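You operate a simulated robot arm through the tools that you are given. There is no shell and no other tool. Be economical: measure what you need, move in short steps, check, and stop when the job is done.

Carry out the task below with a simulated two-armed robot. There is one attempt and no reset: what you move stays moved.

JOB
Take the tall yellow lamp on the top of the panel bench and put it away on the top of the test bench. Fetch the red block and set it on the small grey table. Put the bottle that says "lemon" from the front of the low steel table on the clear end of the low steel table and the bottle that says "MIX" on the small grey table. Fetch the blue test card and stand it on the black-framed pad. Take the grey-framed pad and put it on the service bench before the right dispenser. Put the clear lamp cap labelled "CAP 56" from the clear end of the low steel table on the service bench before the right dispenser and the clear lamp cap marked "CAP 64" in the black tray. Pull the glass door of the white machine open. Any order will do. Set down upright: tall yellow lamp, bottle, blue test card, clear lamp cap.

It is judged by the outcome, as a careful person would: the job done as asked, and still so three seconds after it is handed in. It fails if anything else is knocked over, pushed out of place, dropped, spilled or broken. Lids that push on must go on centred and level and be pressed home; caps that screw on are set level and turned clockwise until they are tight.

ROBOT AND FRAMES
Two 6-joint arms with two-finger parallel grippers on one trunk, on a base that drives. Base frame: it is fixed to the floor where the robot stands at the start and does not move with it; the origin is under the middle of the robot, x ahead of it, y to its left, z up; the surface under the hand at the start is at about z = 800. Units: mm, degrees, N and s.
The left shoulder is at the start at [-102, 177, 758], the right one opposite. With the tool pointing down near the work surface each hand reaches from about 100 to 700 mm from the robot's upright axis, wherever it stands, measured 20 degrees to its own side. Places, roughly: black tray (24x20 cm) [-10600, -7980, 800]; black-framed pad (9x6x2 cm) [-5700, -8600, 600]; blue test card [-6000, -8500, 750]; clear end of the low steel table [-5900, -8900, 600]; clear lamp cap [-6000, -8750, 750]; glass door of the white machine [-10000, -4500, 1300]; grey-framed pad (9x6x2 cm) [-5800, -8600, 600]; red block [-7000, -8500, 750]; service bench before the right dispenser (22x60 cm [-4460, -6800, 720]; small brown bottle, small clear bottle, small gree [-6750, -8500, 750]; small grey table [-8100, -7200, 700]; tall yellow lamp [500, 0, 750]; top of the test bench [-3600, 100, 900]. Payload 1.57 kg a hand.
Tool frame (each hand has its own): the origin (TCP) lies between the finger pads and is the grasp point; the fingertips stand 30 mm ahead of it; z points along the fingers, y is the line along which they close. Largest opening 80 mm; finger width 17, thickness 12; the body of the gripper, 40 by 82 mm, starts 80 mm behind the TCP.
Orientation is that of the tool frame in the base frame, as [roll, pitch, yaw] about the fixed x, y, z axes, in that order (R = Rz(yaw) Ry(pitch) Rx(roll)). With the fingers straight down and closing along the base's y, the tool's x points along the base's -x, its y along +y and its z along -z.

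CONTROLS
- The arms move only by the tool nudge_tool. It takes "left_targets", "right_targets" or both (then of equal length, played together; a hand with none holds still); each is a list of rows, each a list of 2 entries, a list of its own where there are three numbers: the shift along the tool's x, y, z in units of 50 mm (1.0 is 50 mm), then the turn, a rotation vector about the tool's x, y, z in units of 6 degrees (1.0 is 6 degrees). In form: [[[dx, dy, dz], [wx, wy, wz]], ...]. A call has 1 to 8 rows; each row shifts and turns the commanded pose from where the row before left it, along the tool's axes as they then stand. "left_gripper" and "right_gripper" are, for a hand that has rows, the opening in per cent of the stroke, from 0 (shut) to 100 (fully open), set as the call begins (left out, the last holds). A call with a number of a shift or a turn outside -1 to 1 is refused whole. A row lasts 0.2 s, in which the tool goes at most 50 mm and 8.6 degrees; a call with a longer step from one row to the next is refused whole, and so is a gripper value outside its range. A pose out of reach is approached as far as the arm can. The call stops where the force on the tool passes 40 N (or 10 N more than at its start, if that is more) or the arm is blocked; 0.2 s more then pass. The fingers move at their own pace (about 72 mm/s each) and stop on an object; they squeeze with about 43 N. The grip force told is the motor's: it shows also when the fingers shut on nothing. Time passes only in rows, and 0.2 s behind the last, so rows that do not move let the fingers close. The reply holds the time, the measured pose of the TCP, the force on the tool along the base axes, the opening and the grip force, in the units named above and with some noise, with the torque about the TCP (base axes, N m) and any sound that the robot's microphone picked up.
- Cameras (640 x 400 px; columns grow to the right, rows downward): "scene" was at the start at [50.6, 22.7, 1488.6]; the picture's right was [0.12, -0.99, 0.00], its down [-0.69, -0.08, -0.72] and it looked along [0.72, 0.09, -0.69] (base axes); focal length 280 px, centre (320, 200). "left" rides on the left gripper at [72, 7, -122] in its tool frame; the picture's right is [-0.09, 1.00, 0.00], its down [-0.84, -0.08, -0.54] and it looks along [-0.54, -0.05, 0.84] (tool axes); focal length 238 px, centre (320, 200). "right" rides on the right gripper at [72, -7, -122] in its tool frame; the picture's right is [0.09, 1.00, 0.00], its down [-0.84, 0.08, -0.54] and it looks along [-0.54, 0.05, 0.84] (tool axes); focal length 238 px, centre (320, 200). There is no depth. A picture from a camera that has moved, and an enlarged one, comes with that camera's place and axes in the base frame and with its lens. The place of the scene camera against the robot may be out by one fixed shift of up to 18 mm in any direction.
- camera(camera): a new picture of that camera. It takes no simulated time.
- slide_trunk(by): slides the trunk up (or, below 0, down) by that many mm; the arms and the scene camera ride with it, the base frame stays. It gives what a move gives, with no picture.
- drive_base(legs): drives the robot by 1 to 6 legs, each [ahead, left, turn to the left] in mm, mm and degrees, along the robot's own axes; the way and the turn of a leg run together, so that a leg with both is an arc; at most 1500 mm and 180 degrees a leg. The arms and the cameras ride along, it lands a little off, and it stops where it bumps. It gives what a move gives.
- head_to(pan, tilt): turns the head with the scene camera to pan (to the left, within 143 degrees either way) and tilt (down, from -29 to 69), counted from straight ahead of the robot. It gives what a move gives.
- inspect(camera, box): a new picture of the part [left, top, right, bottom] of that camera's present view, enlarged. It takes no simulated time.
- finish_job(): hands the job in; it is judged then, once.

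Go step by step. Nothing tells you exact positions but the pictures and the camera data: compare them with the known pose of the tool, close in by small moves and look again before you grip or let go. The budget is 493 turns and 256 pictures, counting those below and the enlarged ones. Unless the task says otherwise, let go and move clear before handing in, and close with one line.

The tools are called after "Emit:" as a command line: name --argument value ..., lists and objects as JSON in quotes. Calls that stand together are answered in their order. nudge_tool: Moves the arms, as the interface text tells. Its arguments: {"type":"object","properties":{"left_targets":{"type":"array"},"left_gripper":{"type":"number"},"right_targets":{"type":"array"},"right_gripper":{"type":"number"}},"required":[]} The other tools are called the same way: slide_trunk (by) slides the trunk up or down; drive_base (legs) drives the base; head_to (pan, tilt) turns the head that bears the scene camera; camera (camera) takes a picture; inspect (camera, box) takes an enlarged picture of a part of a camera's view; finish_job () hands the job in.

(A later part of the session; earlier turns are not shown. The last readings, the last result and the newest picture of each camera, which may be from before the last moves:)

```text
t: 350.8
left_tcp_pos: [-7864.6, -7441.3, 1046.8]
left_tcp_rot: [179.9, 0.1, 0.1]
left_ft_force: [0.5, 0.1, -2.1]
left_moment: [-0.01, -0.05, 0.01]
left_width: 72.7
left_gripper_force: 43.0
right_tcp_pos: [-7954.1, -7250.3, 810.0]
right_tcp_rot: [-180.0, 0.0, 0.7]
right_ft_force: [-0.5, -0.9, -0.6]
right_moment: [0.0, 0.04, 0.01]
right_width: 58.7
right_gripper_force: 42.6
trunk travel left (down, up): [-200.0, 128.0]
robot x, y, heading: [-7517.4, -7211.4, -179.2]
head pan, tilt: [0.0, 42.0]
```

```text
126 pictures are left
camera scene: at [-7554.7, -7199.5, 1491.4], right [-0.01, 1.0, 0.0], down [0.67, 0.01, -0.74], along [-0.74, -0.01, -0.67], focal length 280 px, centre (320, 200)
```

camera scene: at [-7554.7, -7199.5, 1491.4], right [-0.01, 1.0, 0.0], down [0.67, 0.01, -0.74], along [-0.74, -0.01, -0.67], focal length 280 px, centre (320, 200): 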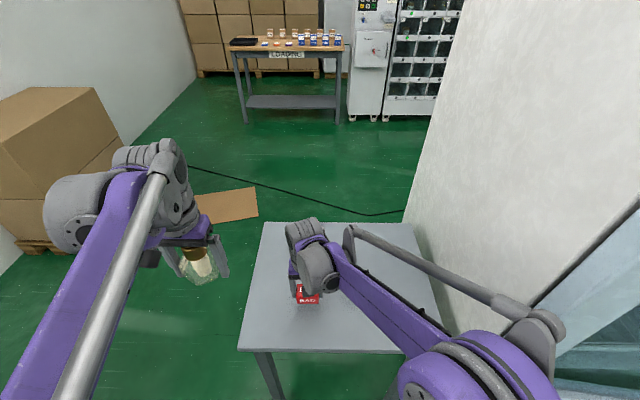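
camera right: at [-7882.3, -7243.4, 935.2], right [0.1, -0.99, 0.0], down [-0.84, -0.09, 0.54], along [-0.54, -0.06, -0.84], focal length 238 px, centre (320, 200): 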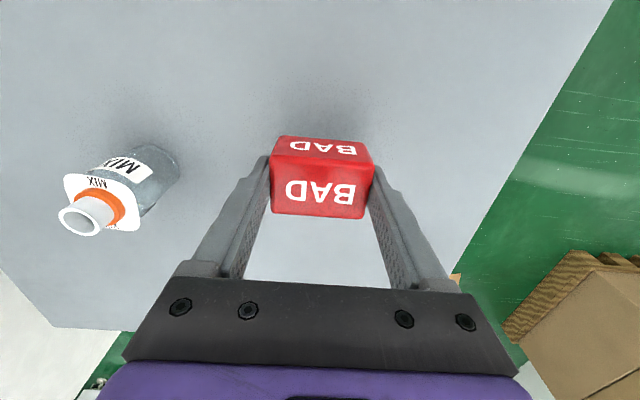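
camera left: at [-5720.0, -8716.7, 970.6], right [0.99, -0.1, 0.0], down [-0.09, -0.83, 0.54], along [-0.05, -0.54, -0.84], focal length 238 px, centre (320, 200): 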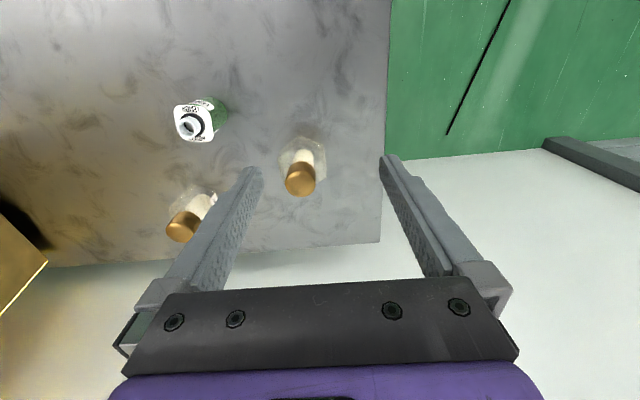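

Emit:
nudge_tool --right_targets '[[[0, 0, 0.5], [0, 0, 0]], [[0, 0, 0.08], [0, 0, 0]], [[0, 0, 0.08], [0, 0, 0]], [[0, 0, 0.06], [0, 0, 0]], [[0, 0, 0.05], [0, 0, 0]], [[0, 0, 0.05], [0, 0, 0]]]'

```text
t: 352.1
left_tcp_pos: [-7864.3, -7439.4, 1046.3]
left_tcp_rot: [180.0, 0.2, 0.1]
left_ft_force: [-0.2, 0.7, -1.8]
left_moment: [-0.01, -0.04, 0.0]
left_width: 72.3
left_gripper_force: 43.1
right_tcp_pos: [-7954.1, -7251.6, 775.4]
right_tcp_rot: [179.9, 0.1, 0.7]
right_ft_force: [2.6, 0.0, 24.7]
right_moment: [0.06, -0.15, -0.05]
right_width: 59.0
right_gripper_force: 42.8
trunk travel left (down, up): [-200.0, 128.0]
robot x, y, heading: [-7516.5, -7212.6, -179.4]
head pan, tilt: [0.0, 42.0]
stopped in row 6 (right hand): the force on the tool passed its limit at 53 N (the readings are from after the stop); the commanded pose is now the measured one
```

Emit:
nudge_tool --right_targets '[[[0, 0, -0.02], [0, 0, 0]], [[0, 0, 0], [0, 0, 0]], [[0, 0, 0], [0, 0, 0]], [[0, 0, 0], [0, 0, 0]]]' --right_gripper 95

Emit:
nudge_tool --right_targets '[[[0, 0, -0.8], [0, 0, 0]], [[0, 0, -1], [0, 0, 0]], [[0, 0, -1], [0, 0, 0]], [[0, 0, -1], [0, 0, 0]], [[0, 0, -1], [0, 0, 0]], [[0.9, 0, 0], [0, 0, 0]], [[0.9, 0, 0], [0, 0, 0]]]' --right_gripper 100

Emit:
camera --camera "right"

```text
t: 353.1
left_tcp_pos: [-7864.8, -7439.5, 1045.7]
left_tcp_rot: [179.9, 0.1, 0.2]
left_ft_force: [0.5, -0.8, -1.5]
left_moment: [0.01, -0.03, 0.02]
left_width: 72.5
left_gripper_force: 43.3
right_tcp_pos: [-7955.3, -7252.0, 776.0]
right_tcp_rot: [180.0, 0.1, 0.7]
right_ft_force: [-0.8, -0.6, -1.1]
right_moment: [-0.04, -0.02, 0.02]
right_width: 75.7
right_gripper_force: 0.0
trunk travel left (down, up): [-200.0, 128.0]
robot x, y, heading: [-7516.8, -7211.4, -179.1]
head pan, tilt: [0.0, 42.0]
```

```text
t: 354.6
left_tcp_pos: [-7864.7, -7438.9, 1046.9]
left_tcp_rot: [179.9, 0.3, 0.0]
left_ft_force: [1.4, -0.1, -1.4]
left_moment: [0.01, 0.03, -0.02]
left_width: 72.6
left_gripper_force: 43.2
right_tcp_pos: [-7863.7, -7248.9, 1017.3]
right_tcp_rot: [180.0, 0.2, 0.7]
right_ft_force: [0.1, 0.2, -0.1]
right_moment: [-0.04, -0.02, 0.04]
right_width: 79.7
right_gripper_force: 0.0
trunk travel left (down, up): [-200.0, 128.0]
robot x, y, heading: [-7518.3, -7212.2, -179.1]
head pan, tilt: [0.0, 42.0]
```

```text
125 pictures are left
camera right: at [-7790.6, -7241.7, 1140.9], right [0.1, -0.99, 0.0], down [-0.83, -0.09, 0.54], along [-0.54, -0.06, -0.84], focal length 238 px, centre (320, 200)
```

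right: 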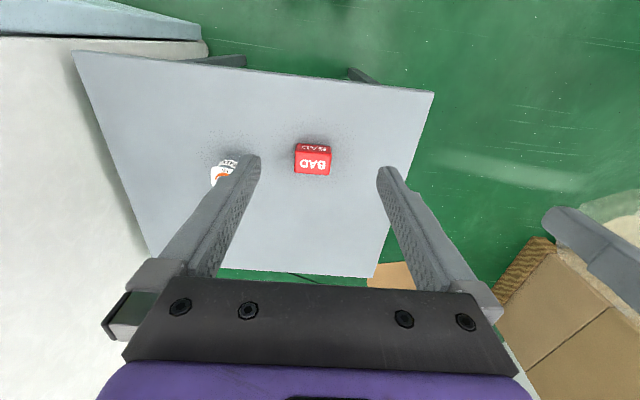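

Red block is set. Next the black tray on the LOADING bench further west; I go around the grey table on its south side.

Emit:
drive_base --legs '[[-150, 0, -0.8], [0, 680, 0], [1250, 0, 0], [1050, 0, 0]]'

Emit:
head_to --pan 0 --tilt 30

Emit:
camera --camera "scene"

```text
t: 372.9
left_tcp_pos: [-10037.9, -8077.2, 1045.8]
left_tcp_rot: [180.0, 0.1, -1.2]
left_ft_force: [0.2, -0.4, -1.6]
left_moment: [0.02, -0.04, -0.01]
left_width: 72.5
left_gripper_force: 43.4
right_tcp_pos: [-10031.8, -7887.0, 1017.4]
right_tcp_rot: [-179.9, 0.2, -0.6]
right_ft_force: [-0.9, 1.0, -0.1]
right_moment: [-0.04, 0.02, -0.03]
right_width: 80.1
right_gripper_force: 0.1
trunk travel left (down, up): [-200.0, 128.0]
robot x, y, heading: [-9681.5, -7857.6, 179.4]
head pan, tilt: [0.0, 42.0]
```

```text
t: 373.6
left_tcp_pos: [-10037.9, -8076.5, 1046.5]
left_tcp_rot: [179.9, 0.1, -1.2]
left_ft_force: [0.7, 0.3, -1.2]
left_moment: [0.03, -0.01, -0.03]
left_width: 72.6
left_gripper_force: 42.7
right_tcp_pos: [-10030.5, -7885.9, 1017.7]
right_tcp_rot: [180.0, 0.2, -0.6]
right_ft_force: [0.7, 0.2, -0.1]
right_moment: [0.01, 0.03, 0.01]
right_width: 79.9
right_gripper_force: 0.1
trunk travel left (down, up): [-200.0, 128.0]
robot x, y, heading: [-9686.7, -7855.7, 179.1]
head pan, tilt: [0.0, 30.0]
```

```text
124 pictures are left
camera scene: at [-9728.9, -7843.2, 1509.6], right [0.01, 1.0, 0.0], down [0.5, -0.01, -0.87], along [-0.87, 0.01, -0.5], focal length 280 px, centre (320, 200)
```

scene: 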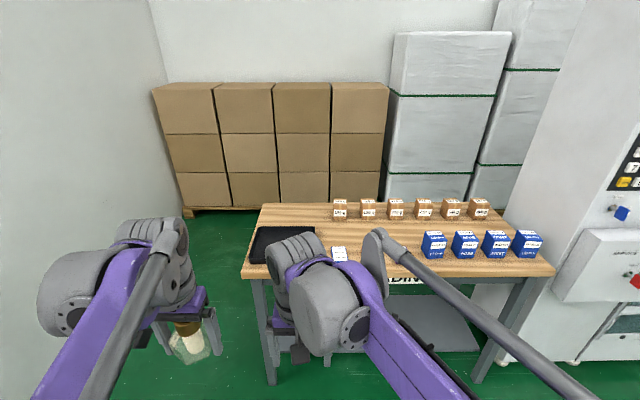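

Emit:
nudge_tool --right_targets '[[[0.5, -0.8, 0], [0, 0, 0]], [[0.5, -0.8, 0], [0, 0, 0]], [[0.3, -0.8, 0], [0, 0, 0]], [[0, -0.8, 0], [0, 0, 0]]]'

Emit:
drive_base --legs '[[370, 0, 0.6]]'

Emit:
nudge_tool --left_targets '[[[-0.8, -0.45, 0], [0, 0, 0]], [[-0.8, -0.45, 0], [0, 0, 0]], [[-0.8, -0.45, 0], [0, 0, 0]], [[-0.8, -0.45, 0], [0, 0, 0]]]'

Emit:
camera --camera "left"

Emit:
camera --camera "scene"

```text
t: 374.6
left_tcp_pos: [-10037.0, -8077.1, 1045.8]
left_tcp_rot: [179.9, 0.1, -1.1]
left_ft_force: [0.4, 0.6, -1.5]
left_moment: [-0.03, -0.02, -0.03]
left_width: 72.8
left_gripper_force: 43.1
right_tcp_pos: [-9966.3, -7727.6, 1021.3]
right_tcp_rot: [-180.0, 0.1, -0.6]
right_ft_force: [-0.7, 0.1, -0.5]
right_moment: [-0.03, -0.01, -0.01]
right_width: 80.0
right_gripper_force: 0.1
trunk travel left (down, up): [-200.0, 128.0]
robot x, y, heading: [-9684.1, -7856.8, 179.3]
head pan, tilt: [0.0, 30.0]
```

```text
t: 376.9
left_tcp_pos: [-10403.4, -8077.5, 1045.5]
left_tcp_rot: [179.9, 0.1, -0.5]
left_ft_force: [0.0, 0.0, -1.8]
left_moment: [0.02, -0.03, 0.0]
left_width: 72.6
left_gripper_force: 43.2
right_tcp_pos: [-10336.3, -7728.5, 1021.6]
right_tcp_rot: [-179.9, 0.1, 0.0]
right_ft_force: [-0.4, 0.7, -0.2]
right_moment: [-0.01, -0.03, -0.04]
right_width: 80.0
right_gripper_force: 0.2
trunk travel left (down, up): [-200.0, 128.0]
robot x, y, heading: [-10054.0, -7856.2, 180.0]
head pan, tilt: [0.0, 30.0]
```

```text
t: 377.9
left_tcp_pos: [-10567.0, -7985.1, 1046.0]
left_tcp_rot: [179.9, 0.1, -0.6]
left_ft_force: [0.1, 0.4, -1.2]
left_moment: [-0.04, -0.03, -0.02]
left_width: 72.5
left_gripper_force: 43.1
right_tcp_pos: [-10338.7, -7727.9, 1020.4]
right_tcp_rot: [180.0, 0.1, 0.1]
right_ft_force: [-0.6, -0.6, -0.4]
right_moment: [0.01, -0.02, -0.03]
right_width: 80.1
right_gripper_force: 0.1
trunk travel left (down, up): [-200.0, 128.0]
robot x, y, heading: [-10051.5, -7852.9, 179.9]
head pan, tilt: [0.0, 30.0]
```

```text
123 pictures are left
camera left: at [-10496.1, -7992.3, 1169.1], right [-0.1, -0.99, 0.0], down [-0.84, 0.09, 0.54], along [-0.54, 0.05, -0.84], focal length 238 px, centre (320, 200)
```

left: 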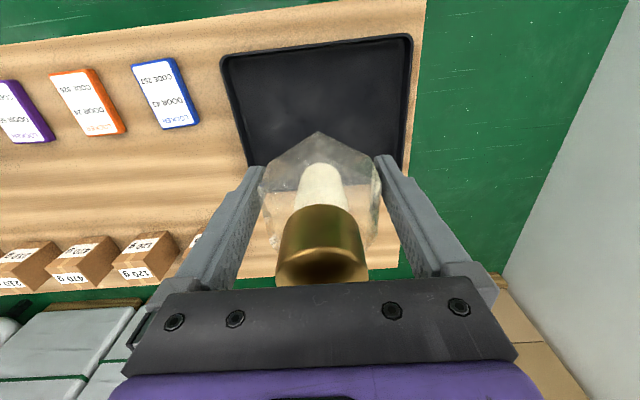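

```text
122 pictures are left
camera scene: at [-10099.7, -7841.1, 1509.6], right [0.0, 1.0, 0.0], down [0.5, 0.0, -0.87], along [-0.87, 0.0, -0.5], focal length 280 px, centre (320, 200)
```

scene: 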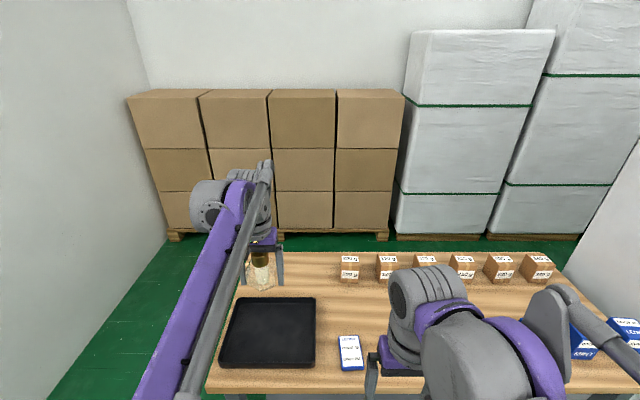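

Emit:
nudge_tool --left_targets '[[[0.1, 0, 0.7], [0, 0, 0]], [[0, 0, 0.7], [0, 0, 0]], [[0, 0, 0.7], [0, 0, 0]]]'

Emit:
camera --camera "left"

Emit:
camera --camera "scene"

```text
t: 378.8
left_tcp_pos: [-10558.0, -7986.0, 942.7]
left_tcp_rot: [179.9, 0.1, -0.6]
left_ft_force: [-0.5, -0.1, -1.4]
left_moment: [-0.04, -0.01, 0.04]
left_width: 72.7
left_gripper_force: 42.9
right_tcp_pos: [-10336.3, -7729.4, 1021.0]
right_tcp_rot: [-180.0, 0.1, 0.0]
right_ft_force: [-0.6, 0.1, 0.5]
right_moment: [0.0, 0.01, 0.01]
right_width: 79.9
right_gripper_force: 0.0
trunk travel left (down, up): [-200.0, 128.0]
robot x, y, heading: [-10055.2, -7853.8, 179.9]
head pan, tilt: [0.0, 30.0]
```

```text
121 pictures are left
camera left: at [-10486.3, -7992.6, 1066.1], right [-0.1, -0.99, 0.0], down [-0.83, 0.09, 0.54], along [-0.54, 0.05, -0.84], focal length 238 px, centre (320, 200)
```

left: 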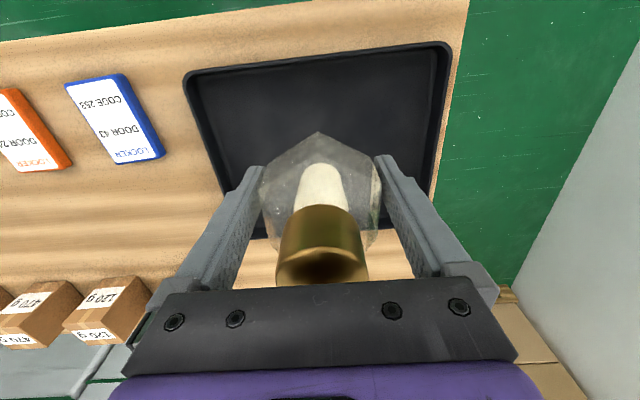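

```text
120 pictures are left
camera scene: at [-10098.3, -7841.7, 1509.7], right [0.0, 1.0, 0.0], down [0.5, 0.0, -0.87], along [-0.87, 0.0, -0.5], focal length 280 px, centre (320, 200)
```

scene: 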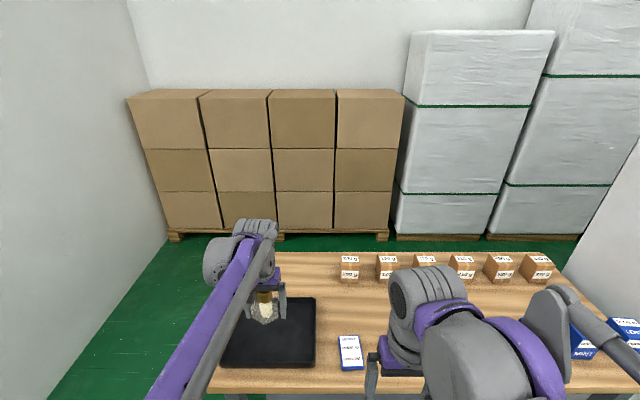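

Emit:
nudge_tool --left_targets '[[[-0.7, 0, 0], [0, 0, 0]], [[0, 0, 0.5], [0, 0, 0]], [[0, 0, 0.2], [0, 0, 0]]]'

Emit:
camera --camera "left"

Emit:
inspect --camera "scene" --box '[190, 270, 350, 380]'

```text
t: 379.6
left_tcp_pos: [-10592.7, -7985.3, 906.2]
left_tcp_rot: [180.0, 0.1, -0.6]
left_ft_force: [0.2, 0.3, -1.4]
left_moment: [-0.03, -0.02, 0.03]
left_width: 72.5
left_gripper_force: 42.7
right_tcp_pos: [-10337.3, -7729.2, 1018.8]
right_tcp_rot: [179.9, 0.1, 0.0]
right_ft_force: [-0.6, -0.3, -0.6]
right_moment: [0.01, 0.0, -0.01]
right_width: 79.9
right_gripper_force: 0.1
trunk travel left (down, up): [-200.0, 128.0]
robot x, y, heading: [-10053.2, -7854.7, 180.0]
head pan, tilt: [0.0, 30.0]
```

```text
119 pictures are left
camera left: at [-10521.3, -7993.6, 1030.5], right [-0.1, -0.99, 0.0], down [-0.83, 0.09, 0.54], along [-0.54, 0.05, -0.84], focal length 238 px, centre (320, 200)
```

left: 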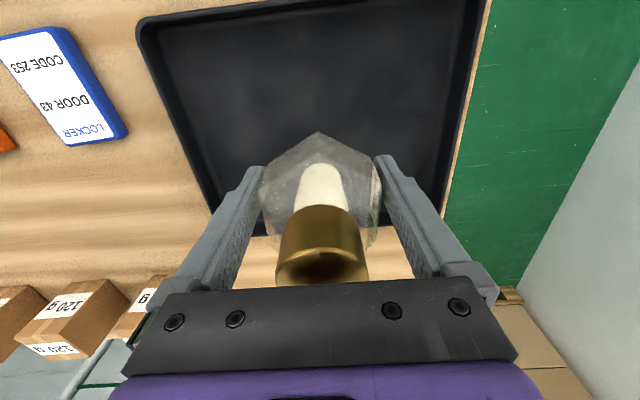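

```text
3.64 times, centred on (270, 325) of scene
camera zoom: at [-10098.5, -7841.6, 1509.7], right [0.0, 1.0, 0.0], down [0.5, 0.0, -0.87], along [-0.87, 0.0, -0.5], focal length 1016 px, centre (502, -254)
```

zoom: 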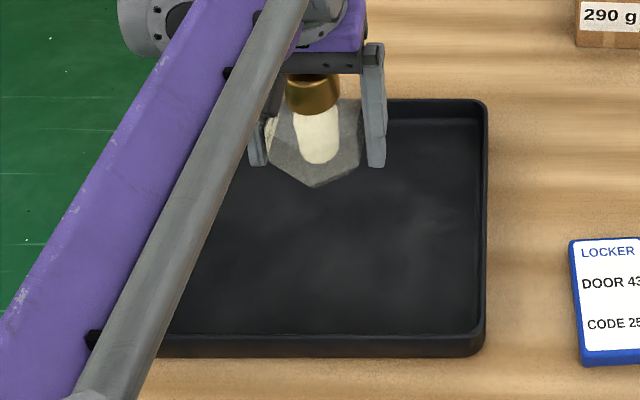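

Emit:
nudge_tool --left_targets '[[[0, 0, 0.12], [0, 0, 0]], [[0, 0, 0.12], [0, 0, 0]], [[0, 0, 0.12], [0, 0, 0]], [[0, 0, 0.12], [0, 0, 0]], [[0, 0, 0.12], [0, 0, 0]], [[0, 0, 0.12], [0, 0, 0]]]'

Emit:
inspect --camera "scene" --box '[190, 270, 350, 380]'

```text
t: 380.9
left_tcp_pos: [-10593.5, -7985.4, 870.4]
left_tcp_rot: [179.9, 0.1, -0.6]
left_ft_force: [0.0, 0.2, -1.4]
left_moment: [-0.02, -0.03, 0.0]
left_width: 72.5
left_gripper_force: 43.5
right_tcp_pos: [-10337.2, -7729.7, 1020.6]
right_tcp_rot: [-180.0, 0.1, 0.0]
right_ft_force: [-1.3, 0.7, -0.2]
right_moment: [-0.03, 0.01, 0.01]
right_width: 80.1
right_gripper_force: 0.1
trunk travel left (down, up): [-200.0, 128.0]
robot x, y, heading: [-10053.4, -7854.3, 180.1]
head pan, tilt: [0.0, 30.0]
```

```text
3.64 times, centred on (270, 325) of scene
camera zoom: at [-10098.1, -7841.7, 1509.7], right [0.0, 1.0, 0.0], down [0.5, 0.0, -0.87], along [-0.87, 0.0, -0.5], focal length 1016 px, centre (502, -254)
```

zoom: 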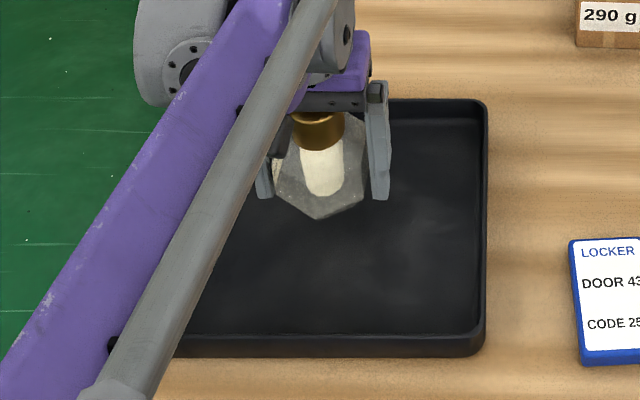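

Emit:
nudge_tool --left_targets '[[[0, 0, 0.12], [0, 0, 0]], [[0, 0, 0.1], [0, 0, 0]], [[0, 0, 0.08], [0, 0, 0]], [[0, 0, 0.08], [0, 0, 0]], [[0, 0, 0.08], [0, 0, 0]], [[0, 0, 0.08], [0, 0, 0]]]'

Emit:
inspect --camera "scene" --box '[190, 270, 350, 380]'

```text
t: 382.4
left_tcp_pos: [-10591.5, -7987.2, 843.0]
left_tcp_rot: [179.7, 0.0, -0.6]
left_ft_force: [0.1, 0.3, -1.5]
left_moment: [0.02, 0.05, -0.04]
left_width: 72.6
left_gripper_force: 43.2
right_tcp_pos: [-10336.4, -7729.5, 1020.8]
right_tcp_rot: [179.9, 0.1, 0.0]
right_ft_force: [0.8, -0.1, 0.3]
right_moment: [-0.02, -0.02, 0.0]
right_width: 79.8
right_gripper_force: 0.0
trunk travel left (down, up): [-200.0, 128.0]
robot x, y, heading: [-10052.8, -7853.0, 179.8]
head pan, tilt: [0.0, 30.0]
```

```text
3.64 times, centred on (270, 325) of scene
camera zoom: at [-10098.1, -7841.6, 1509.7], right [0.0, 1.0, 0.0], down [0.5, 0.0, -0.87], along [-0.87, 0.0, -0.5], focal length 1016 px, centre (502, -254)
```

zoom: 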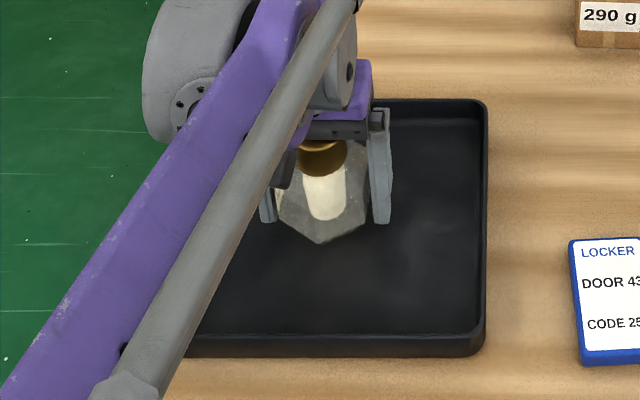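

Emit:
nudge_tool --left_targets '[[[0, 0, 0.08], [0, 0, 0]], [[0, 0, 0.08], [0, 0, 0]], [[0, 0, 0.08], [0, 0, 0]], [[0, 0, 0.08], [0, 0, 0]], [[0, 0, 0.08], [0, 0, 0]], [[0, 0, 0.08], [0, 0, 0]], [[0, 0, 0.08], [0, 0, 0]]]'

Emit:
inspect --camera "scene" --box '[190, 270, 350, 380]'

```text
t: 383.2
left_tcp_pos: [-10590.4, -7985.7, 833.6]
left_tcp_rot: [180.0, 0.2, -0.6]
left_ft_force: [4.8, 0.9, 21.8]
left_moment: [-0.01, 0.21, 0.01]
left_width: 72.5
left_gripper_force: 42.8
right_tcp_pos: [-10335.0, -7730.1, 1021.8]
right_tcp_rot: [179.9, 0.3, 0.0]
right_ft_force: [-0.1, 0.6, 0.3]
right_moment: [0.01, -0.02, -0.01]
right_width: 80.1
right_gripper_force: 0.0
trunk travel left (down, up): [-200.0, 128.0]
robot x, y, heading: [-10056.4, -7853.4, 180.0]
head pan, tilt: [0.0, 30.0]
stopped in row 4 (left hand): the force on the tool passed its limit at 54 N (the readings are from after the stop); the commanded pose is now the measured one
```

```text
3.64 times, centred on (270, 325) of scene
camera zoom: at [-10095.7, -7841.1, 1509.7], right [0.0, 1.0, 0.0], down [0.5, 0.0, -0.87], along [-0.87, 0.0, -0.5], focal length 1016 px, centre (502, -254)
```

zoom: 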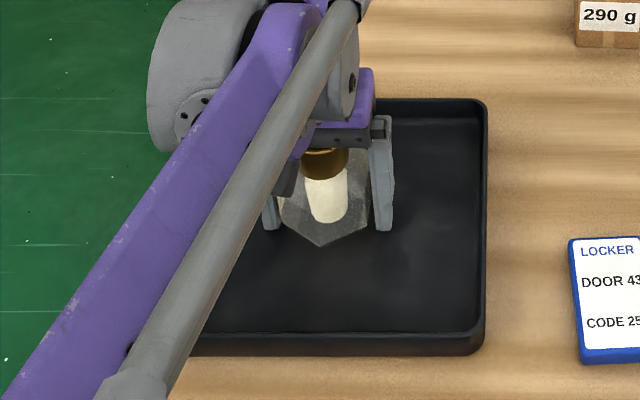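

Emit:
nudge_tool --left_targets '[[[0, 0, -0.02], [0, 0, 0]], [[0, 0, 0], [0, 0, 0]], [[0, 0, 0], [0, 0, 0]], [[0, 0, 0], [0, 0, 0]]]' --left_gripper 100

Emit:
nudge_tool --left_targets '[[[0, 0, -0.5], [0, 0, 0]], [[0, 0, -1], [0, 0, 0]], [[0, 0, -1], [0, 0, 0]], [[0, 0, -1], [0, 0, 0]], [[0.8, 0, -0.5], [0, 0, 0]], [[0.9, 0, 0], [0, 0, 0]], [[0.9, 0, 0], [0, 0, 0]], [[0.9, 0, 0], [0, 0, 0]]]'

Emit:
inspect --camera "scene" --box '[190, 270, 350, 380]'

Emit:
camera --camera "left"

```text
t: 384.2
left_tcp_pos: [-10591.8, -7987.4, 834.7]
left_tcp_rot: [180.0, 0.1, -0.5]
left_ft_force: [6.7, -5.1, 9.5]
left_moment: [0.21, -0.31, -0.35]
left_width: 75.4
left_gripper_force: 0.1
right_tcp_pos: [-10334.7, -7729.2, 1022.0]
right_tcp_rot: [-180.0, 0.1, 0.0]
right_ft_force: [-0.2, 0.5, 0.9]
right_moment: [-0.02, 0.01, 0.0]
right_width: 80.1
right_gripper_force: 0.1
trunk travel left (down, up): [-200.0, 128.0]
robot x, y, heading: [-10052.1, -7854.2, 180.1]
head pan, tilt: [0.0, 30.0]
```

```text
t: 386.0
left_tcp_pos: [-10418.5, -7988.6, 1031.9]
left_tcp_rot: [179.9, 0.1, -0.6]
left_ft_force: [0.0, 0.0, 0.1]
left_moment: [0.0, 0.03, 0.02]
left_width: 79.9
left_gripper_force: 0.1
right_tcp_pos: [-10334.4, -7729.5, 1021.4]
right_tcp_rot: [180.0, 0.1, 0.1]
right_ft_force: [0.4, 0.5, 0.2]
right_moment: [0.0, 0.02, 0.02]
right_width: 80.2
right_gripper_force: 0.1
trunk travel left (down, up): [-200.0, 128.0]
robot x, y, heading: [-10057.6, -7856.7, 180.1]
head pan, tilt: [0.0, 30.0]
```

```text
3.64 times, centred on (270, 325) of scene
camera zoom: at [-10096.3, -7841.8, 1509.7], right [0.0, 1.0, 0.0], down [0.5, 0.0, -0.87], along [-0.87, 0.0, -0.5], focal length 1016 px, centre (502, -254)
```

zoom: 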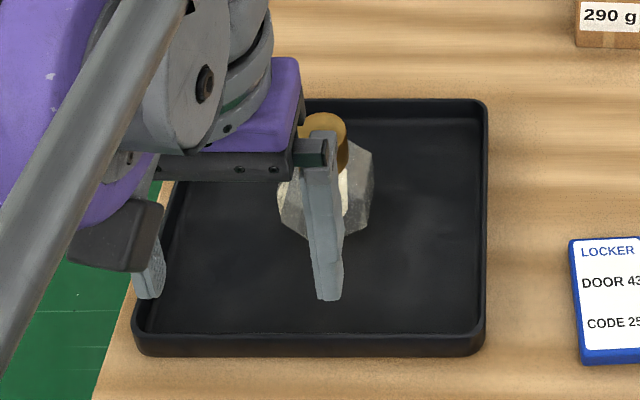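

```text
113 pictures are left
camera left: at [-10346.5, -7995.4, 1154.9], right [-0.1, -0.99, 0.0], down [-0.83, 0.09, 0.55], along [-0.54, 0.05, -0.84], focal length 238 px, centre (320, 200)
```

left: 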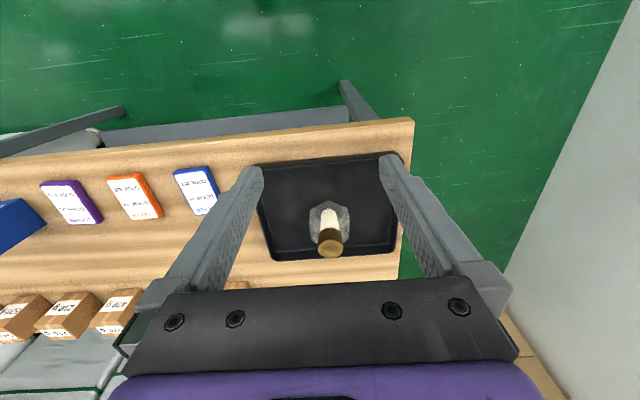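

CAP 64 stands in the tray. Last: the white machine's glass door around (−10000, −4500). I back off, turn north and look.

Emit:
drive_base --legs '[[-700, 0, 0], [0, 0, -90]]'

Emit:
head_to --pan 10 --tilt 15

Emit:
camera --camera "scene"

```text
t: 393.7
left_tcp_pos: [-9478.3, -7488.9, 1031.4]
left_tcp_rot: [179.9, 0.2, -89.9]
left_ft_force: [0.5, -0.3, -0.6]
left_moment: [-0.01, 0.0, -0.01]
left_width: 79.8
left_gripper_force: 0.1
right_tcp_pos: [-9219.4, -7568.1, 1021.7]
right_tcp_rot: [180.0, 0.2, -89.3]
right_ft_force: [-1.6, -0.4, -0.1]
right_moment: [0.01, -0.02, 0.0]
right_width: 79.9
right_gripper_force: 0.0
trunk travel left (down, up): [-200.0, 128.0]
robot x, y, heading: [-9342.6, -7850.2, 90.9]
head pan, tilt: [0.0, 30.0]
```

```text
t: 394.5
left_tcp_pos: [-9479.6, -7488.5, 1031.2]
left_tcp_rot: [179.9, 0.2, -89.9]
left_ft_force: [0.6, 0.0, -0.3]
left_moment: [-0.02, -0.02, 0.02]
left_width: 79.9
left_gripper_force: 0.0
right_tcp_pos: [-9218.7, -7568.3, 1021.9]
right_tcp_rot: [180.0, 0.0, -89.3]
right_ft_force: [0.0, -0.1, -0.3]
right_moment: [-0.01, 0.0, -0.03]
right_width: 80.1
right_gripper_force: 0.3
trunk travel left (down, up): [-200.0, 128.0]
robot x, y, heading: [-9341.3, -7850.7, 90.7]
head pan, tilt: [10.0, 15.0]
```

```text
112 pictures are left
camera scene: at [-9350.6, -7787.2, 1533.8], right [0.98, 0.18, 0.0], down [0.05, -0.26, -0.97], along [-0.18, 0.95, -0.26], focal length 280 px, centre (320, 200)
```

scene: 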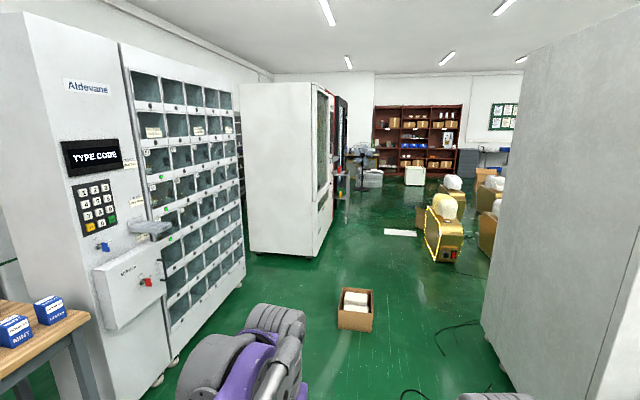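

Emit:
drive_base --legs '[[0, -400, -0.7], [1200, 0, 0], [1100, 0, 0], [300, 200, 0]]'

Emit:
camera --camera "scene"

```text
t: 411.4
left_tcp_pos: [-9177.7, -4890.2, 1031.5]
left_tcp_rot: [179.9, 0.1, -93.1]
left_ft_force: [0.2, 0.5, -0.1]
left_moment: [-0.03, 0.01, -0.01]
left_width: 80.1
left_gripper_force: 0.0
right_tcp_pos: [-8921.8, -4986.1, 1021.1]
right_tcp_rot: [-180.0, 0.1, -92.6]
right_ft_force: [-0.5, 0.3, -0.9]
right_moment: [-0.05, -0.01, 0.03]
right_width: 80.2
right_gripper_force: 0.1
trunk travel left (down, up): [-200.0, 128.0]
robot x, y, heading: [-9061.4, -5262.9, 87.3]
head pan, tilt: [10.0, 15.0]
```

```text
111 pictures are left
camera scene: at [-9066.5, -5195.1, 1533.9], right [0.99, 0.13, 0.0], down [0.03, -0.26, -0.97], along [-0.13, 0.96, -0.26], focal length 280 px, centre (320, 200)
```

scene: 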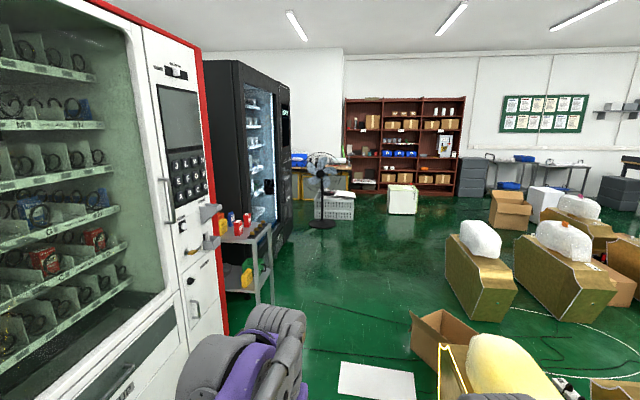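

Emit:
drive_base --legs '[[850, 40, 2.7], [0, 0, 90]]'

Emit:
head_to --pan 0 --tilt 15

Emit:
camera --camera "scene"

```text
t: 419.7
left_tcp_pos: [-9451.9, -4548.4, 1032.0]
left_tcp_rot: [180.0, 0.2, -0.8]
left_ft_force: [-0.6, 0.0, -0.3]
left_moment: [0.01, -0.02, -0.01]
left_width: 80.0
left_gripper_force: 0.0
right_tcp_pos: [-9366.7, -4288.6, 1020.3]
right_tcp_rot: [179.9, 0.1, -0.1]
right_ft_force: [-0.3, 0.4, -0.2]
right_moment: [-0.04, 0.0, 0.01]
right_width: 80.0
right_gripper_force: 0.0
trunk travel left (down, up): [-200.0, 128.0]
robot x, y, heading: [-9083.2, -4412.1, 180.0]
head pan, tilt: [10.0, 15.0]
```

```text
t: 420.4
left_tcp_pos: [-9451.9, -4548.3, 1031.3]
left_tcp_rot: [179.9, 0.2, -0.7]
left_ft_force: [-0.4, 0.2, -0.9]
left_moment: [0.02, 0.0, -0.02]
left_width: 79.7
left_gripper_force: 0.0
right_tcp_pos: [-9368.1, -4290.8, 1020.9]
right_tcp_rot: [-180.0, 0.1, -0.1]
right_ft_force: [0.6, 0.3, -0.2]
right_moment: [0.01, 0.03, -0.03]
right_width: 80.3
right_gripper_force: 0.0
trunk travel left (down, up): [-200.0, 128.0]
robot x, y, heading: [-9088.4, -4416.9, 179.9]
head pan, tilt: [0.0, 15.0]
```

```text
110 pictures are left
camera scene: at [-9132.1, -4402.7, 1533.9], right [0.0, 1.0, 0.0], down [0.26, 0.0, -0.97], along [-0.97, 0.0, -0.26], focal length 280 px, centre (320, 200)
```

scene: 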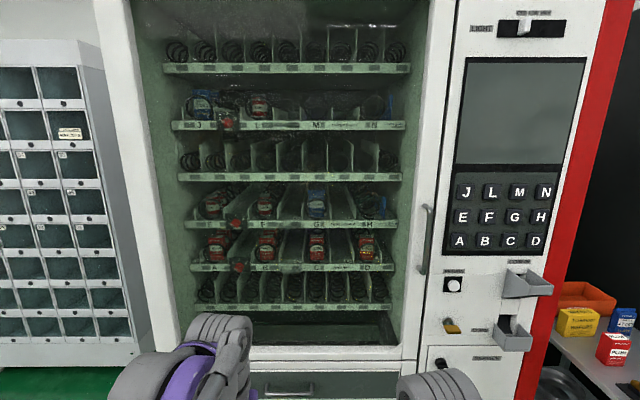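

Emit:
inspect --camera "scene" --box '[360, 170, 520, 370]'

Emit:
camera --camera "right"

```text
2.00 times, centred on (440, 270) of scene
camera zoom: at [-9132.1, -4402.7, 1533.9], right [0.0, 1.0, 0.0], down [0.26, 0.0, -0.97], along [-0.97, 0.0, -0.26], focal length 559 px, centre (80, 60)
```

zoom: 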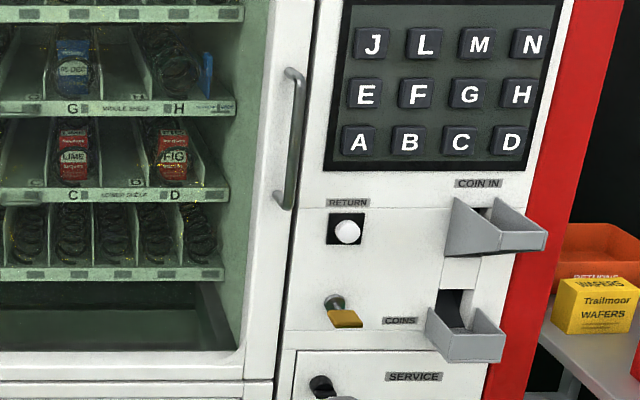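

```text
108 pictures are left
camera right: at [-9295.4, -4283.3, 1144.4], right [0.09, -1.0, 0.0], down [-0.84, -0.07, 0.54], along [-0.54, -0.05, -0.84], focal length 238 px, centre (320, 200)
```

right: 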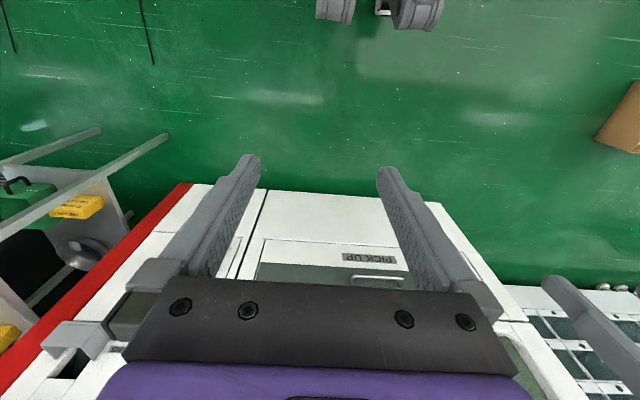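

The glass door has a vertical bar handle at about (−9930, −4071, z 1085–1295), hinged on the left. I raise the trunk and turn the right hand to point forward.

Emit:
slide_trunk --by 125

Emit:
nudge_tool --right_targets '[[[-0.9, -0.2, 0], [0, 0, 0]], [[-0.9, -0.2, 0], [0, 0, 0]], [[-0.9, -0.2, 0], [0, 0, 0]], [[-0.9, -0.2, 0], [0, 0, 0]], [[0, 0, 0], [0, -1, 0]], [[0, 0, 0], [0, -1, 0]], [[0, 0, 0], [0, -1, 0]], [[0, 0, 0], [0, -1, 0]]]'

Emit:
nudge_tool --right_targets '[[[0, 0, 0], [0, -1, 0]], [[0, 0, 0], [0, -1, 0]], [[0, 0, 0], [0, -1, 0]], [[0, 0, 0], [0, -1, 0]], [[0, 0, 0], [0, -1, 0]], [[0, 0, 0], [0, -1, 0]], [[0, 0, 0], [0, -1, 0]], [[0, 0, 0], [0, -1, 0]]]'

Emit:
nudge_tool --right_targets '[[[0, 0, 0], [0, -1, 0]], [[0, 0, 0], [0, -1, 0]], [[0, 0, 0], [0, -1, 0]]]'

```text
t: 421.9
left_tcp_pos: [-9450.6, -4547.6, 1156.5]
left_tcp_rot: [179.8, 0.1, -0.9]
left_ft_force: [-1.0, -1.0, 0.1]
left_moment: [0.01, 0.03, 0.0]
left_width: 80.0
left_gripper_force: 0.1
right_tcp_pos: [-9365.8, -4289.8, 1145.7]
right_tcp_rot: [180.0, 0.1, -0.2]
right_ft_force: [0.0, 0.4, 0.5]
right_moment: [-0.02, 0.01, 0.0]
right_width: 79.9
right_gripper_force: 0.1
trunk travel left (down, up): [-325.0, 3.0]
robot x, y, heading: [-9087.4, -4416.6, 179.9]
head pan, tilt: [0.0, 15.0]
```

```text
t: 423.7
left_tcp_pos: [-9450.5, -4548.8, 1156.4]
left_tcp_rot: [179.9, 0.3, -0.7]
left_ft_force: [0.2, 0.8, 0.4]
left_moment: [-0.05, 0.02, -0.02]
left_width: 79.9
left_gripper_force: 0.0
right_tcp_pos: [-9547.2, -4248.9, 1146.3]
right_tcp_rot: [180.0, 24.2, -0.2]
right_ft_force: [0.5, -0.3, 0.8]
right_moment: [0.02, 0.02, -0.03]
right_width: 80.2
right_gripper_force: 0.0
trunk travel left (down, up): [-325.0, 3.0]
robot x, y, heading: [-9088.5, -4414.2, 180.0]
head pan, tilt: [0.0, 15.0]
```

```text
t: 425.5
left_tcp_pos: [-9452.0, -4546.4, 1156.3]
left_tcp_rot: [179.9, 0.2, -0.8]
left_ft_force: [0.3, -1.1, -0.2]
left_moment: [0.03, 0.01, 0.02]
left_width: 80.4
left_gripper_force: 0.2
right_tcp_pos: [-9548.1, -4249.0, 1146.8]
right_tcp_rot: [-180.0, 72.2, 0.0]
right_ft_force: [-0.2, 0.0, -0.6]
right_moment: [0.0, 0.0, 0.0]
right_width: 80.0
right_gripper_force: 0.0
trunk travel left (down, up): [-325.0, 3.0]
robot x, y, heading: [-9084.5, -4414.9, 179.7]
head pan, tilt: [0.0, 15.0]
```

```text
t: 426.3
left_tcp_pos: [-9452.5, -4547.5, 1156.4]
left_tcp_rot: [179.9, 0.3, -0.7]
left_ft_force: [0.8, 0.3, 0.5]
left_moment: [0.01, 0.04, 0.02]
left_width: 80.0
left_gripper_force: 0.1
right_tcp_pos: [-9547.1, -4244.4, 1146.8]
right_tcp_rot: [-179.1, 84.5, -0.4]
right_ft_force: [0.8, 0.2, -0.2]
right_moment: [-0.03, 0.0, -0.03]
right_width: 80.3
right_gripper_force: 0.1
right hand out of reach, approached as far as the arm can: row 3
trunk travel left (down, up): [-325.0, 3.0]
robot x, y, heading: [-9083.2, -4415.0, 179.8]
head pan, tilt: [0.0, 15.0]
```

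Emit:
camera --camera "right"

Emit:
camera --camera "scene"

```text
107 pictures are left
camera right: at [-9419.5, -4240.8, 1087.6], right [-0.02, -1.0, -0.09], down [0.46, -0.09, 0.88], along [-0.89, -0.03, 0.46], focal length 238 px, centre (320, 200)
```

right: 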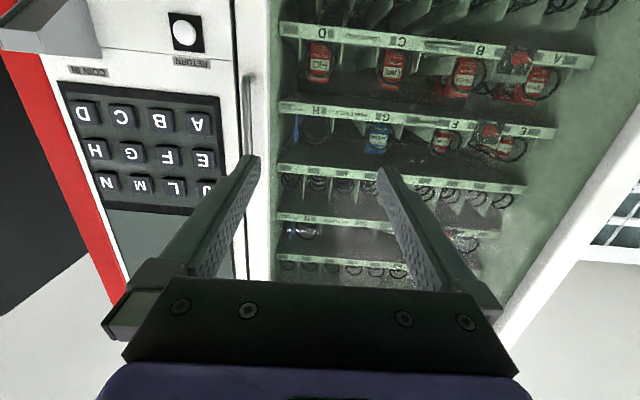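

```text
106 pictures are left
camera scene: at [-9127.3, -4402.7, 1663.3], right [0.0, 1.0, 0.0], down [0.26, 0.0, -0.97], along [-0.97, 0.0, -0.26], focal length 280 px, centre (320, 200)
```

scene: 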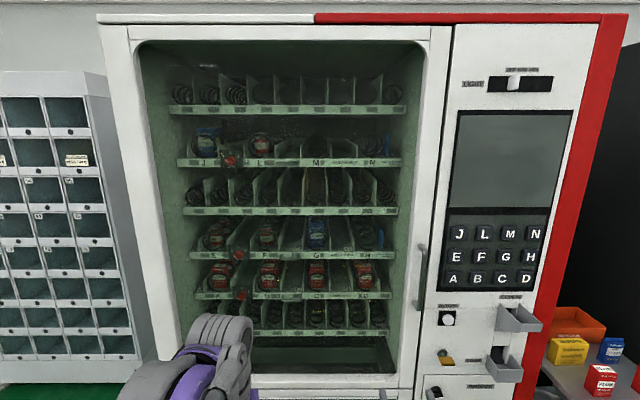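

Emit:
nudge_tool --left_targets '[[[0.8, 0, 0], [0, 0, 0]], [[0.8, 0, 0], [0, 0, 0]], [[0.5, 0, 0], [0, 0, 0]]]'

Emit:
drive_base --legs '[[0, -150, 0], [270, 0, 0]]'

Emit:
camera --camera "right"

Emit:
head_to --pan -20 --tilt 40

Emit:
camera --camera "scene"

```text
t: 427.1
left_tcp_pos: [-9346.4, -4550.4, 1154.8]
left_tcp_rot: [180.0, 0.3, -0.8]
left_ft_force: [-1.0, 0.2, -0.4]
left_moment: [-0.01, 0.04, 0.02]
left_width: 80.0
left_gripper_force: 0.2
right_tcp_pos: [-9547.3, -4243.6, 1146.3]
right_tcp_rot: [-178.7, 84.6, -0.3]
right_ft_force: [-0.2, -0.5, -0.3]
right_moment: [0.01, -0.01, 0.02]
right_width: 80.0
right_gripper_force: 0.1
trunk travel left (down, up): [-325.0, 3.0]
robot x, y, heading: [-9082.8, -4412.9, 179.7]
head pan, tilt: [0.0, 15.0]
```

```text
t: 430.6
left_tcp_pos: [-9617.1, -4394.9, 1155.9]
left_tcp_rot: [179.9, 0.2, -1.1]
left_ft_force: [-0.3, 0.1, 0.1]
left_moment: [-0.02, 0.03, -0.03]
left_width: 79.9
left_gripper_force: 0.1
right_tcp_pos: [-9815.9, -4088.6, 1144.7]
right_tcp_rot: [-178.8, 84.4, -0.5]
right_ft_force: [-0.1, -0.3, -0.5]
right_moment: [0.03, 0.0, 0.01]
right_width: 79.9
right_gripper_force: 0.0
trunk travel left (down, up): [-325.0, 3.0]
robot x, y, heading: [-9353.7, -4265.2, 179.4]
head pan, tilt: [0.0, 15.0]
```

```text
105 pictures are left
camera right: at [-9687.0, -4086.1, 1087.4], right [-0.02, -1.0, -0.09], down [0.46, -0.09, 0.88], along [-0.89, -0.02, 0.46], focal length 238 px, centre (320, 200)
```

right: 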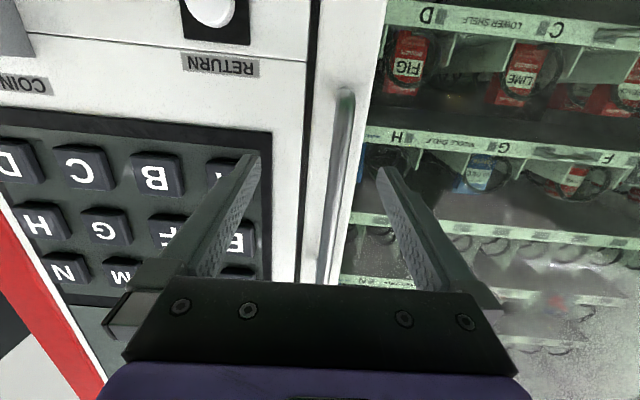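

```text
t: 431.5
left_tcp_pos: [-9617.5, -4395.4, 1156.1]
left_tcp_rot: [179.8, 0.3, -1.2]
left_ft_force: [-0.6, 0.0, -0.6]
left_moment: [0.01, 0.01, 0.02]
left_width: 80.3
left_gripper_force: 0.1
right_tcp_pos: [-9815.2, -4087.8, 1146.2]
right_tcp_rot: [-178.7, 84.5, -0.5]
right_ft_force: [1.0, -0.7, 0.3]
right_moment: [0.01, 0.0, -0.03]
right_width: 80.1
right_gripper_force: 0.1
trunk travel left (down, up): [-325.0, 3.0]
robot x, y, heading: [-9349.4, -4263.6, 179.4]
head pan, tilt: [-20.0, 40.0]
```

```text
104 pictures are left
camera scene: at [-9382.7, -4220.7, 1623.9], right [0.35, 0.94, 0.0], down [0.6, -0.22, -0.77], along [-0.72, 0.27, -0.64], focal length 280 px, centre (320, 200)
```

scene: 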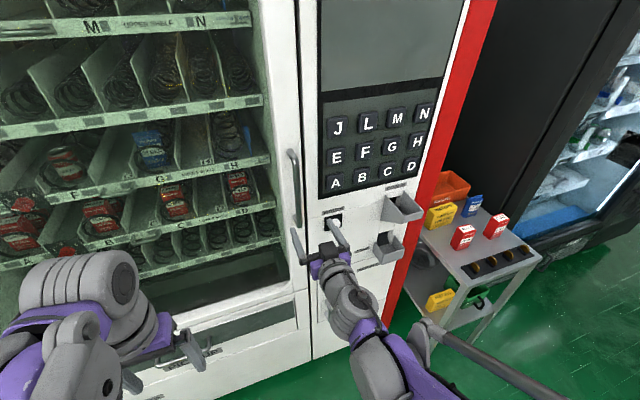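

Emit:
nudge_tool --right_targets '[[[-0.5, 0.18, 0], [0, 0, 0]], [[-0.5, 0.18, 0], [0, 0, 0]], [[0, 0, 0.5], [0, 0, 0]], [[0, 0, 0.5], [0, 0, 0]]]'

Emit:
camera --camera "right"

Emit:
inspect --camera "scene" --box '[240, 120, 440, 320]'

```text
t: 432.5
left_tcp_pos: [-9617.9, -4395.8, 1155.5]
left_tcp_rot: [179.9, 0.0, -1.1]
left_ft_force: [-0.1, 0.4, 0.3]
left_moment: [0.0, -0.01, -0.01]
left_width: 80.1
left_gripper_force: 0.1
right_tcp_pos: [-9873.1, -4104.5, 1190.0]
right_tcp_rot: [-178.6, 84.5, -0.5]
right_ft_force: [-0.9, -0.2, -1.0]
right_moment: [0.0, -0.03, 0.0]
right_width: 79.8
right_gripper_force: 0.0
trunk travel left (down, up): [-325.0, 3.0]
robot x, y, heading: [-9357.7, -4262.0, 179.6]
head pan, tilt: [-20.0, 40.0]
```

```text
103 pictures are left
camera right: at [-9744.5, -4101.7, 1132.0], right [-0.02, -1.0, -0.09], down [0.46, -0.09, 0.88], along [-0.89, -0.02, 0.46], focal length 238 px, centre (320, 200)
```

right: 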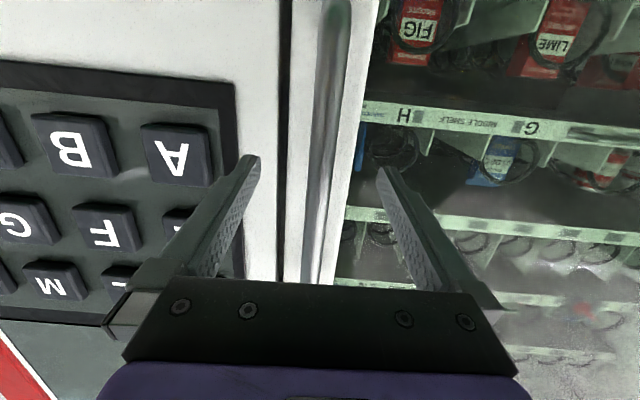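

```text
2.00 times, centred on (340, 220) of scene
camera zoom: at [-9383.8, -4220.7, 1623.8], right [0.35, 0.94, 0.0], down [0.6, -0.23, -0.77], along [-0.72, 0.27, -0.64], focal length 559 px, centre (280, 160)
```

zoom: 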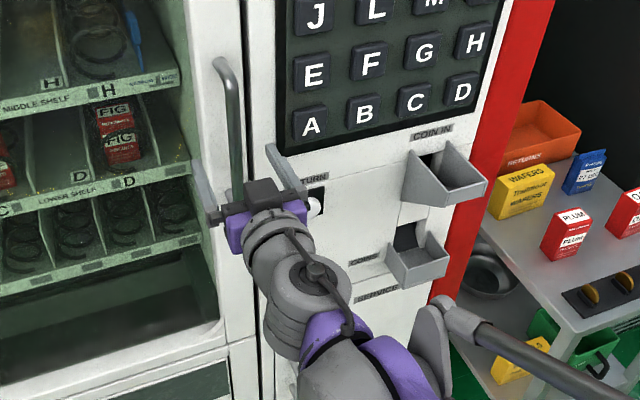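

Emit:
nudge_tool --right_targets '[[[0, 0.02, 0.25], [0, 0, 0]], [[0, 0, 0.25], [0, 0, 0]], [[0, 0, 0], [0, 0, 0]]]'

Emit:
nudge_tool --right_targets '[[[0, 0, 0], [0, 0, 0]], [[0, 0, 0], [0, 0, 0]], [[0, 0, 0], [0, 0, 0]], [[0, 0, 0], [0, 0, 0]]]' --right_gripper 0

Emit:
camera --camera "right"

Emit:
inspect --camera "scene" --box '[260, 140, 380, 260]'

```text
t: 433.3
left_tcp_pos: [-9617.5, -4395.9, 1156.4]
left_tcp_rot: [179.9, 0.2, -1.1]
left_ft_force: [-0.8, -0.6, 0.1]
left_moment: [0.0, -0.04, 0.0]
left_width: 80.1
left_gripper_force: 0.1
right_tcp_pos: [-9894.8, -4104.3, 1189.3]
right_tcp_rot: [-178.7, 84.5, -0.5]
right_ft_force: [0.8, 0.6, 0.3]
right_moment: [-0.03, -0.01, -0.01]
right_width: 80.0
right_gripper_force: 0.2
trunk travel left (down, up): [-325.0, 3.0]
robot x, y, heading: [-9351.9, -4265.2, 179.5]
head pan, tilt: [-20.0, 40.0]
```

```text
t: 434.3
left_tcp_pos: [-9618.5, -4394.6, 1156.3]
left_tcp_rot: [179.9, 0.2, -1.0]
left_ft_force: [0.0, -0.7, -0.1]
left_moment: [-0.05, 0.01, 0.01]
left_width: 80.1
left_gripper_force: 0.0
right_tcp_pos: [-9895.8, -4103.3, 1187.8]
right_tcp_rot: [-179.2, 84.5, -0.9]
right_ft_force: [0.3, 5.2, 2.0]
right_moment: [-0.04, -0.09, 0.0]
right_width: 15.8
right_gripper_force: 31.6
trunk travel left (down, up): [-325.0, 3.0]
robot x, y, heading: [-9355.3, -4261.2, 179.5]
head pan, tilt: [-20.0, 40.0]
```

```text
101 pictures are left
camera right: at [-9767.6, -4100.9, 1129.9], right [-0.02, -1.0, -0.09], down [0.46, -0.09, 0.88], along [-0.89, -0.02, 0.46], focal length 238 px, centre (320, 200)
```

right: 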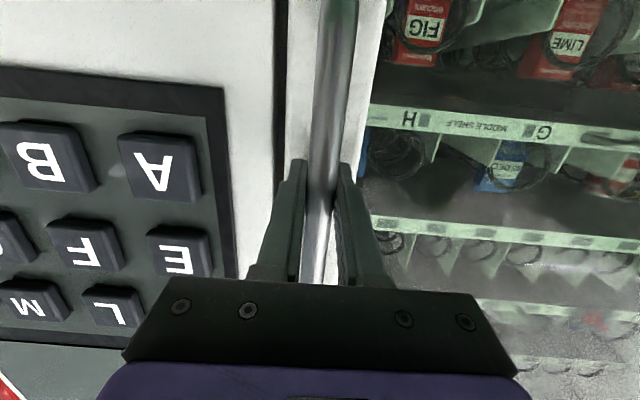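

```text
3.33 times, centred on (320, 200) of scene
camera zoom: at [-9382.6, -4219.6, 1623.8], right [0.35, 0.94, 0.0], down [0.6, -0.23, -0.77], along [-0.72, 0.27, -0.64], focal length 932 px, centre (320, 200)
```

zoom: 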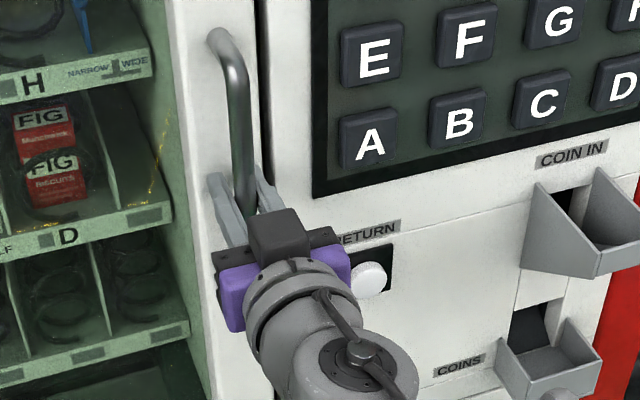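

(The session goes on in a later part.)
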